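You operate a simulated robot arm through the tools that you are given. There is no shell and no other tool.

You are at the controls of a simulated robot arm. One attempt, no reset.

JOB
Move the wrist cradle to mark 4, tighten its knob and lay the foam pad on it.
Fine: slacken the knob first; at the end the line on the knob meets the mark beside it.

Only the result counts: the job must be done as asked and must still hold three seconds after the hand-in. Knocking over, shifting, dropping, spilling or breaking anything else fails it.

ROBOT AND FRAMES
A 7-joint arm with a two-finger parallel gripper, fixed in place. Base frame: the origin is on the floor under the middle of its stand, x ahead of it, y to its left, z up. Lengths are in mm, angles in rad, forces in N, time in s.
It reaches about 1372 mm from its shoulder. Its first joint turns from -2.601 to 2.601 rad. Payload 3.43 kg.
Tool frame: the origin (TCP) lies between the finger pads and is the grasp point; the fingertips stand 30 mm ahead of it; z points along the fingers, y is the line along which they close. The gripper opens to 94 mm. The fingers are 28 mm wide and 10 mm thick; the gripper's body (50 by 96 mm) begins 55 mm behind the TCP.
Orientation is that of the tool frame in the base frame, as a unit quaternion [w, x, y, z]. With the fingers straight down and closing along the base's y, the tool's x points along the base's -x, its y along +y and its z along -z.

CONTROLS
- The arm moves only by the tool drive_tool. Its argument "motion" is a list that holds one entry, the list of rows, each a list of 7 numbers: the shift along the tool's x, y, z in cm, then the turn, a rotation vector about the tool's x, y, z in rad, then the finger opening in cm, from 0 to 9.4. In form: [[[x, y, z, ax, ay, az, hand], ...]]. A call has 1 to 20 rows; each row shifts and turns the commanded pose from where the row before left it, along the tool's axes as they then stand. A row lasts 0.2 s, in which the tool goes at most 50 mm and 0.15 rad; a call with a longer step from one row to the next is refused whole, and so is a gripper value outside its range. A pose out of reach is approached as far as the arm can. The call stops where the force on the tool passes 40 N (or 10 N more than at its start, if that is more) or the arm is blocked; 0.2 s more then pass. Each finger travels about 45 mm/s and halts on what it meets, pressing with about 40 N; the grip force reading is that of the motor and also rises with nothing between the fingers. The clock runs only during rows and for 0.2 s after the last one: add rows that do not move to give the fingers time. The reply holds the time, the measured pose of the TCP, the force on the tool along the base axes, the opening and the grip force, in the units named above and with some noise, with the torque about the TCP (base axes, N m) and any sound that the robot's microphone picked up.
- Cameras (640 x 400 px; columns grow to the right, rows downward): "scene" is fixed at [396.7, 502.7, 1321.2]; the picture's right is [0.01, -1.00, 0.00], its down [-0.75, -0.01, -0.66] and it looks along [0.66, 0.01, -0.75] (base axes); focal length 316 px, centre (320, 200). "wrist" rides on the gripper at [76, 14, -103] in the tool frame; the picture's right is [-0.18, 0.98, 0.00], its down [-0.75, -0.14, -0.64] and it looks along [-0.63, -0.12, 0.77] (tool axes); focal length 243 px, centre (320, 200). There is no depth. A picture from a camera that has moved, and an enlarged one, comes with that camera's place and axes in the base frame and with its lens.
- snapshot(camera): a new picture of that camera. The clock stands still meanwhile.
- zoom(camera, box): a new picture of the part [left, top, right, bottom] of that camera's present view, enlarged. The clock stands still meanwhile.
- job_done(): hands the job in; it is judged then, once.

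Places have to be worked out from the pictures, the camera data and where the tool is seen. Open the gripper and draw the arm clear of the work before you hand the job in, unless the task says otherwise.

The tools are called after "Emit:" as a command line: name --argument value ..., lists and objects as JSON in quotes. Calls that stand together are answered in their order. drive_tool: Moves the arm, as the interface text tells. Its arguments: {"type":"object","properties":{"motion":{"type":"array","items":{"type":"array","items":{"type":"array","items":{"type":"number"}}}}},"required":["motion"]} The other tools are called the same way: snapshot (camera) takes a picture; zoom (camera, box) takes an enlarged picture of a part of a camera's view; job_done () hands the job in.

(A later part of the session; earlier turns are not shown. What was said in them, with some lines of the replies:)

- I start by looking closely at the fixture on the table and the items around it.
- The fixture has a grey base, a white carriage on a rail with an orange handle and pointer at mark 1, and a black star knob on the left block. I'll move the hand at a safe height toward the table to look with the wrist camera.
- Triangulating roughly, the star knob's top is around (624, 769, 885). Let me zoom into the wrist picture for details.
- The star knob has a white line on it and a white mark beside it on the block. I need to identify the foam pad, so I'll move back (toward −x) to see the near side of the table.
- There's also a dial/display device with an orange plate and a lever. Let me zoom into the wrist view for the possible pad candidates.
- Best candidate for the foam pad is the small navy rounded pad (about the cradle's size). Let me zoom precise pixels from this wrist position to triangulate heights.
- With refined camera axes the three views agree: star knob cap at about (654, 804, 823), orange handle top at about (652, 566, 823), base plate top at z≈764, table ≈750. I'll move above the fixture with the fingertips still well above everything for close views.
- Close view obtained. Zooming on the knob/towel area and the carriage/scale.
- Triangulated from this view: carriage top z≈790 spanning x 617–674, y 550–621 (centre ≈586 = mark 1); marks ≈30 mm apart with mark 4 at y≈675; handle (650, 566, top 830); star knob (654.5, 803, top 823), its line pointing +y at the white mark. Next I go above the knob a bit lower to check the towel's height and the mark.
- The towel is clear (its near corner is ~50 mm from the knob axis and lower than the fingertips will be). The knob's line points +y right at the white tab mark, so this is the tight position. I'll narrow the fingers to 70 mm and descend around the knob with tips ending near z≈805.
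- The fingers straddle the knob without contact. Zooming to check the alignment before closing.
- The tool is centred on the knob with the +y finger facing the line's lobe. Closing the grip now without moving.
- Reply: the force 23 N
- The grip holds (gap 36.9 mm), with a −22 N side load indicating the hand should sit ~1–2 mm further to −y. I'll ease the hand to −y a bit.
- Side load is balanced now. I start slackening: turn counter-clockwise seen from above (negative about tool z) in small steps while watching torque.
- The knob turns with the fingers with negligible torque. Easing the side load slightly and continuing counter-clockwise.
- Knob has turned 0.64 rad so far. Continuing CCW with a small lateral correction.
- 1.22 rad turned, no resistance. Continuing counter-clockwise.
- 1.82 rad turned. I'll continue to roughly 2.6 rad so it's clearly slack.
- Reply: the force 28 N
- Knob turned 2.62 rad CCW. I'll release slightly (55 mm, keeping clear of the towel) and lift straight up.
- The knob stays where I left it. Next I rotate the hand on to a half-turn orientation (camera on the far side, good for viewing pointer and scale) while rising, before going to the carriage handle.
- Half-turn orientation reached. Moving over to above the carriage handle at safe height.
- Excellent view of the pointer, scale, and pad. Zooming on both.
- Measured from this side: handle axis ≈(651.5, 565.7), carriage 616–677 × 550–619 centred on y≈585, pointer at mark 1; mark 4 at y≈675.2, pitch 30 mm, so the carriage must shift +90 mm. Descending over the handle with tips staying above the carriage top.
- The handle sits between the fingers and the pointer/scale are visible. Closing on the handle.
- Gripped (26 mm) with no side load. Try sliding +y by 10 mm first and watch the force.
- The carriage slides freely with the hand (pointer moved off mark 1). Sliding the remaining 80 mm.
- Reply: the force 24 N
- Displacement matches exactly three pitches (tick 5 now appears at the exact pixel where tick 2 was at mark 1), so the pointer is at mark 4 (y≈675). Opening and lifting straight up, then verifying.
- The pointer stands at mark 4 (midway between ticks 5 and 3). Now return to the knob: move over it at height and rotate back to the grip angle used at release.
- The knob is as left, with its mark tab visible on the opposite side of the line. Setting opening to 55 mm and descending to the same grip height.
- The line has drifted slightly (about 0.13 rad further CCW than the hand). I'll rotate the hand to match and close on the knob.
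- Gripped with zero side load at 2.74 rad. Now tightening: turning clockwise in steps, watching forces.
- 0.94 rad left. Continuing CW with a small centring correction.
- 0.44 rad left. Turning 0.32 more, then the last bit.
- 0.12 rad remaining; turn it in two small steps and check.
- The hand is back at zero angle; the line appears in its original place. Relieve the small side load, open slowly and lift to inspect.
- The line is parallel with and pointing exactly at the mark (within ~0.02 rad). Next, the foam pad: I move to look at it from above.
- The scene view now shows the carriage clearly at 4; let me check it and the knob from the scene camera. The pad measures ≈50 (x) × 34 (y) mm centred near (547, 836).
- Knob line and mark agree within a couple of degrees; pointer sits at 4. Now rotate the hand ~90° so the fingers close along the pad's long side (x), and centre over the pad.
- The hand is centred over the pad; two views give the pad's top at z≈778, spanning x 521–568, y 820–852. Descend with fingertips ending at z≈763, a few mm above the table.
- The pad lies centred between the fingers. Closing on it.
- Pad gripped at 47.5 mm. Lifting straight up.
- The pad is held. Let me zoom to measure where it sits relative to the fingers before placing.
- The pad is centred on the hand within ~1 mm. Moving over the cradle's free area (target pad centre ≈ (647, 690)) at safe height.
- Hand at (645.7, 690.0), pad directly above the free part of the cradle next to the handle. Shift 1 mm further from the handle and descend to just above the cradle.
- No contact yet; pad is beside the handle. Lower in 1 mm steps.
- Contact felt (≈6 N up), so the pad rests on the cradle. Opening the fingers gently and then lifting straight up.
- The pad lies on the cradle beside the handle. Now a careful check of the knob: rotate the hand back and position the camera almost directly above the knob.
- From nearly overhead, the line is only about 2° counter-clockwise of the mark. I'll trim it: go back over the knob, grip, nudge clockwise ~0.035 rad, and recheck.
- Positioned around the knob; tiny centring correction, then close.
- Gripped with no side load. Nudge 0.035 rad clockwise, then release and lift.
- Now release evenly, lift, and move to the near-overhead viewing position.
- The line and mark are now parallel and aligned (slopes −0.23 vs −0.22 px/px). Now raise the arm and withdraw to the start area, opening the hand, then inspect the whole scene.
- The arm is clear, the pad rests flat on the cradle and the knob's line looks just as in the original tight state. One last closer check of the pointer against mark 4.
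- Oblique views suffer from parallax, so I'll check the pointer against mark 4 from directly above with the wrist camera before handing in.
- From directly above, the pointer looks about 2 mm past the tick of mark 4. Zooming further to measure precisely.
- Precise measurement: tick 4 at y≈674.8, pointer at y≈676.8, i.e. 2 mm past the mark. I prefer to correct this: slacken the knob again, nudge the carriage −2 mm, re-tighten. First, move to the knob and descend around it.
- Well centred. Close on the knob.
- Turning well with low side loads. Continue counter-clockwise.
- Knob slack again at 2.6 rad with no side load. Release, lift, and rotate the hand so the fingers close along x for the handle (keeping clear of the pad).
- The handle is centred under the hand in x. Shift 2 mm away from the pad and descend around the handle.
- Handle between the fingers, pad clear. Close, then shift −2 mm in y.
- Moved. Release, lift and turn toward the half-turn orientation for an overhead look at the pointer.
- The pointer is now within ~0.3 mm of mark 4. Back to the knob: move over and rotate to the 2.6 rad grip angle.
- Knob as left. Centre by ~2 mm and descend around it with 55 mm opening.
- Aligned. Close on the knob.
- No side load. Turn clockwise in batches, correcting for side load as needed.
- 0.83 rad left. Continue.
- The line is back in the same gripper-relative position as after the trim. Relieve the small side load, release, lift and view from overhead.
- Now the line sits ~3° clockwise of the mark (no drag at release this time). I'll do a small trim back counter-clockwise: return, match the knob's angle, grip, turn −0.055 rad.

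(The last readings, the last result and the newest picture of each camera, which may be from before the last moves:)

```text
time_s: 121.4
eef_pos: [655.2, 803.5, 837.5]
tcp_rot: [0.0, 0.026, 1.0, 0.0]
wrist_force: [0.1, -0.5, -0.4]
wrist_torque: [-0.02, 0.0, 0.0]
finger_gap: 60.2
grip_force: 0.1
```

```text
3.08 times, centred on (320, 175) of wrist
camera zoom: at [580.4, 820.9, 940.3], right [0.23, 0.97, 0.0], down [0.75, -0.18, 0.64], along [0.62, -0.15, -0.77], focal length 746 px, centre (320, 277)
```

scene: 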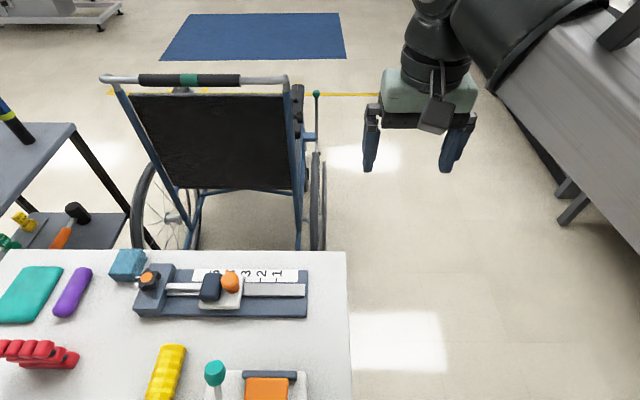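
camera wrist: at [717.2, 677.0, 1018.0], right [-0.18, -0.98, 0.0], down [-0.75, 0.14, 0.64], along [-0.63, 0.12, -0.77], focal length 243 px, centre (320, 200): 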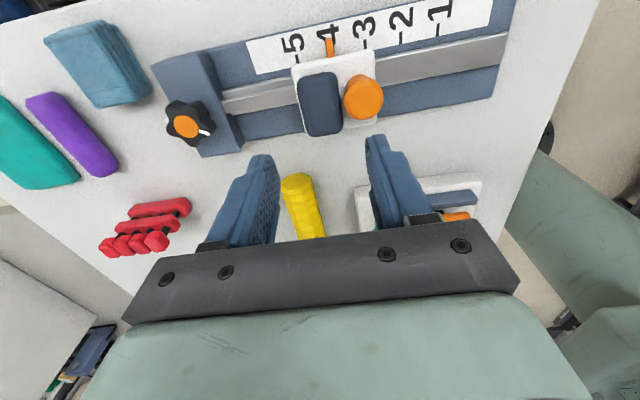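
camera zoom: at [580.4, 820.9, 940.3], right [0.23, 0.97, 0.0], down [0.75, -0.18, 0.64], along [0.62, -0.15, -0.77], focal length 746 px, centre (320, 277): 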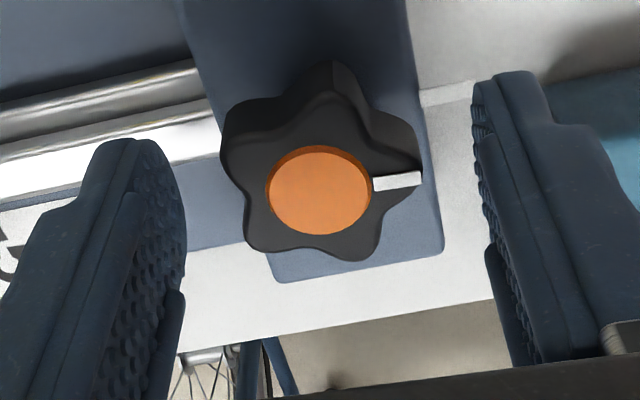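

The hand's angle matches the line. Close, then turn 0.055 rad counter-clockwise.

Emit:
drive_tool --motion '[[[0, 0, 0.15, 0, 0, 0, 6.0], [0, 0, 0, 0, 0, 0, 3.0], [0, 0, 0, 0, 0, 0, 3.0], [0, 0, 0, 0, 0, 0, 3.0], [0, 0, 0, 0, 0, 0, 3.0], [0, 0, 0, 0, 0, 0, 3.0]]]'

```text
time_s: 122.8
eef_pos: [654.6, 803.8, 836.1]
tcp_rot: [0.0, 0.026, 1.0, 0.0]
wrist_force: [1.3, 3.2, 0.5]
wrist_torque: [-0.35, -0.06, -0.02]
finger_gap: 37.2
grip_force: 45.3
```

Emit:
drive_tool --motion '[[[0, 0.02, 0, 0, 0, -0.03, 3.0], [0, 0, 0, 0, 0, -0.025, 3.0], [0, 0, 0, 0, 0, 0, 3.0], [0, 0, 0, 0, 0, 0, 3.0]]]'

Emit:
zoom --camera "wrist" --box '[270, 130, 370, 200]'

```text
time_s: 123.8
eef_pos: [654.7, 802.8, 836.4]
tcp_rot: [0.0, -0.001, 1.0, 0.0]
wrist_force: [6.1, 3.4, -0.2]
wrist_torque: [-0.2, 0.38, -0.01]
finger_gap: 36.8
grip_force: 45.0
```

```text
5.71 times, centred on (320, 165) of wrist
camera zoom: at [579.4, 816.5, 938.7], right [0.18, 0.98, 0.0], down [0.75, -0.14, 0.64], along [0.63, -0.12, -0.77], focal length 1386 px, centre (320, 400)
```

zoom: 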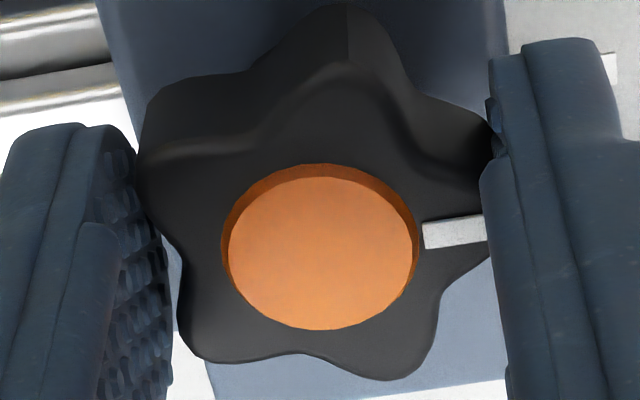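

Relieve, release, lift and recheck from overhead.

Emit:
drive_tool --motion '[[[-0.05, 0.02, 0, 0, 0, 0, 3.0], [0, 0, 0, 0, 0, 0, 3.0], [0, 0, 0, 0, 0, 0, 4.2], [0, 0, 0, 0, 0, 0, 5.2], [0, 0, 0, 0, 0, 0, 6.0], [0, 0, 0, 0, 0, 0, 6.0], [0, 0, -0.8, 0, 0, 0, 6.0], [0, 0, -2.0, 0, 0, 0, 6.0], [0, 0, -2.5, 0, 0, 0, 6.0], [0, 0, -2.5, 0, 0, 0, 6.0], [-2.4, -0.65, 0, 0, 0, 0, 6.0], [-2.4, -0.65, 0, 0, 0, 0, 6.0], [0, 0, 0, 0, 0, 0, 6.0], [0, 0, 0, 0, 0, 0, 6.0]]]'

Emit:
zoom --camera "wrist" --box '[310, 20, 380, 70]'

Emit:
snapshot --camera "wrist"

```text
time_s: 126.8
eef_pos: [703.5, 790.1, 915.1]
tcp_rot: [0.0, -0.001, 1.0, 0.0]
wrist_force: [0.0, -0.6, 0.0]
wrist_torque: [0.02, 0.01, 0.01]
finger_gap: 60.1
grip_force: 0.1
```

```text
8.00 times, centred on (345, 45) of wrist
camera zoom: at [628.9, 803.2, 1017.5], right [0.18, 0.98, 0.0], down [0.75, -0.14, 0.64], along [0.63, -0.12, -0.77], focal length 1941 px, centre (120, 1440)
```

zoom: 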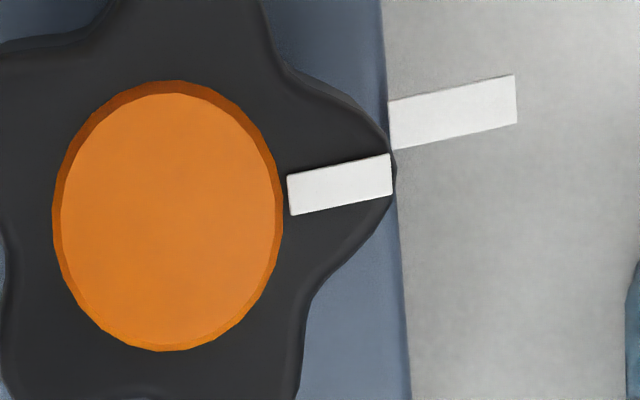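

```text
taken
camera wrist: at [628.9, 803.2, 1017.5], right [0.18, 0.98, 0.0], down [0.75, -0.14, 0.64], along [0.63, -0.12, -0.77], focal length 243 px, centre (320, 200)
```

wrist: 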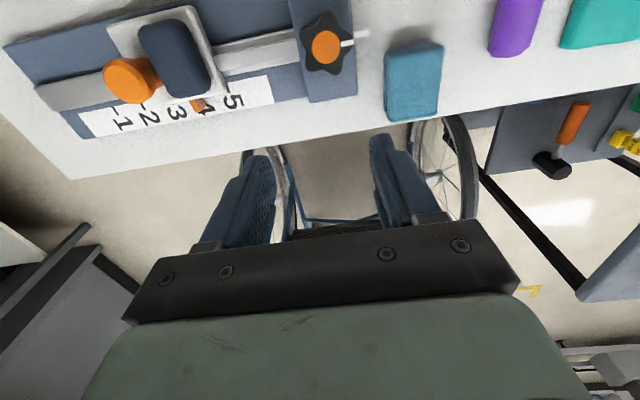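

The line and the mark now agree within 1°. Check the pointer once more from directly above.

Emit:
drive_tool --motion '[[[-0.83, -4.28, 0, 0, 0, 0, 6.0], [-0.83, -4.28, 0, 0, 0, 0, 6.0], [-0.83, -4.28, 0, 0, 0, 0, 6.0], [0, 0, 0, 0, 0, 0, 6.0], [0, 0, 0, 0, 0, 0, 6.0]]]'

Emit:
zoom --camera "wrist" --box '[260, 0, 420, 110]'

Emit:
zoom --camera "wrist" --box '[290, 20, 370, 70]'

```text
time_s: 128.0
eef_pos: [727.3, 663.2, 911.5]
tcp_rot: [0.0, -0.001, 1.0, 0.0]
wrist_force: [-0.9, 0.9, -0.7]
wrist_torque: [0.0, -0.01, -0.05]
finger_gap: 59.9
grip_force: 0.0
```

```text
3.64 times, centred on (340, 55) of wrist
camera zoom: at [652.4, 677.5, 1015.3], right [0.18, 0.98, 0.0], down [0.75, -0.14, 0.64], along [0.63, -0.12, -0.77], focal length 882 px, centre (247, 727)
```

zoom: 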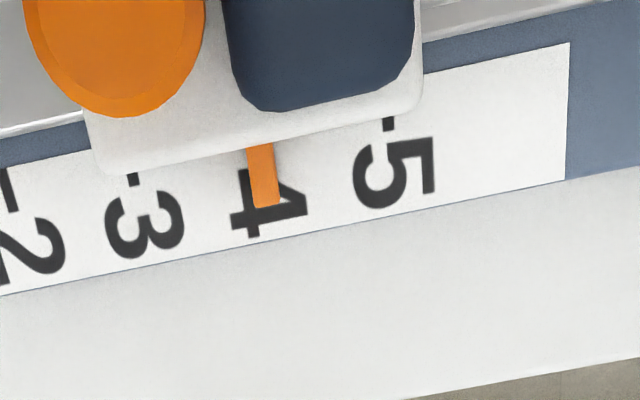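

```text
8.00 times, centred on (330, 45) of wrist
camera zoom: at [652.4, 677.5, 1015.3], right [0.18, 0.98, 0.0], down [0.75, -0.14, 0.64], along [0.63, -0.12, -0.77], focal length 1941 px, centre (240, 1440)
```

zoom: 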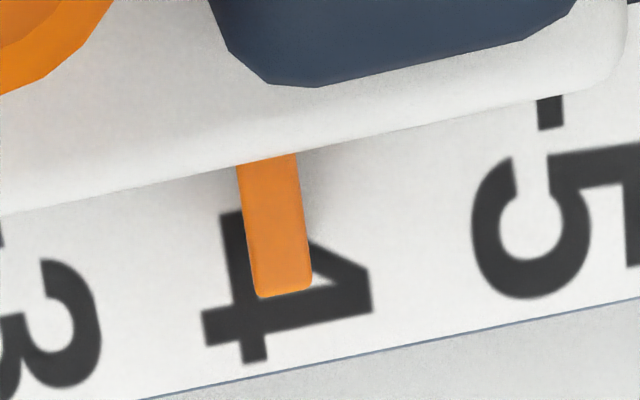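

Pointer is within ~0.5 mm of mark 4, the pad still lies in place. Withdraw the arm to the start area with the hand open and take a final look.

Emit:
drive_tool --motion '[[[0, 0, -4.5, 0, 0, 0, 9.4], [0, 0, -4.5, 0, 0, 0, 9.4], [0, 0, -4.5, 0, 0, 0, 9.4], [0, -4.6, 0, 0, 0, 0, 9.4], [0, -4.6, 0, 0, 0, 0, 9.4], [0, -4.6, 0, 0, 0, 0, 9.4], [0, -4.6, 0, 0, 0, 0, 9.4], [0, -4.6, 0, 0, 0, 0, 9.4], [0, -4.6, 0, 0, 0, 0, 9.4], [0, 0, 0, 0, 0, 0, 9.4], [0, 0, 0, 0, 0, 0, 9.4]]]'

Emit:
snapshot --camera "scene"

Emit:
zoom --camera "scene" --box '[120, 245, 320, 325]'

```text
time_s: 130.4
eef_pos: [728.7, 384.0, 1048.9]
tcp_rot: [0.0, -0.001, 1.0, 0.0]
wrist_force: [0.1, 0.6, -0.9]
wrist_torque: [-0.01, 0.0, 0.03]
finger_gap: 93.9
grip_force: 0.0
```

```text
taken
```

scene: 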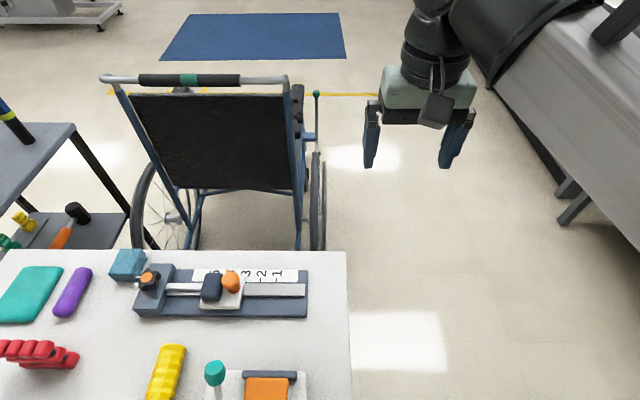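

```text
3.20 times, centred on (220, 285) of scene
camera zoom: at [396.7, 502.7, 1321.2], right [0.01, -1.0, 0.0], down [-0.75, -0.01, -0.66], along [0.66, 0.01, -0.75], focal length 1010 px, centre (640, -72)
```

zoom: 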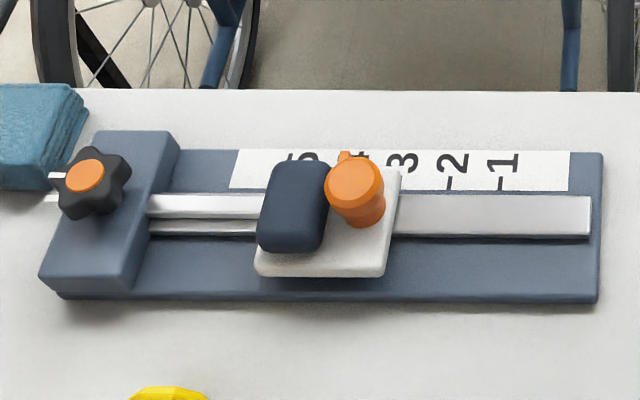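

Everything is in place: cradle at mark 4, knob tight with its line on the mark, foam pad resting on the cradle. The other items haven't moved and the arm is clear with the hand open, so I'm handing in.

Emit:
job_done

```text
The job is handed in.
```

The job is handed in. The wrist cradle is at mark 4, its knob is back at the mark, and the foam pad is lying on it. I haven't been told how it was judged.

- **Cradle:** the pointer sits about 0.5 mm from mark 4, measured from directly above. My first placement was 2 mm past the mark, so I slackened the knob again, moved the cradle back and re-tightened.
- **Knob:** its line matches the mark beside it to within about 1°. I judged tightness from the line alone. The knob turned with almost no resistance throughout, and I did not push on the cradle to test the lock.
- **Foam pad:** I took the small navy rounded pad to be the foam pad. It rests flat on the cradle beside the handle.
- **Surroundings:** the final picture shows the fixture and the other items where they started. The arm is back near its start position with the hand open.
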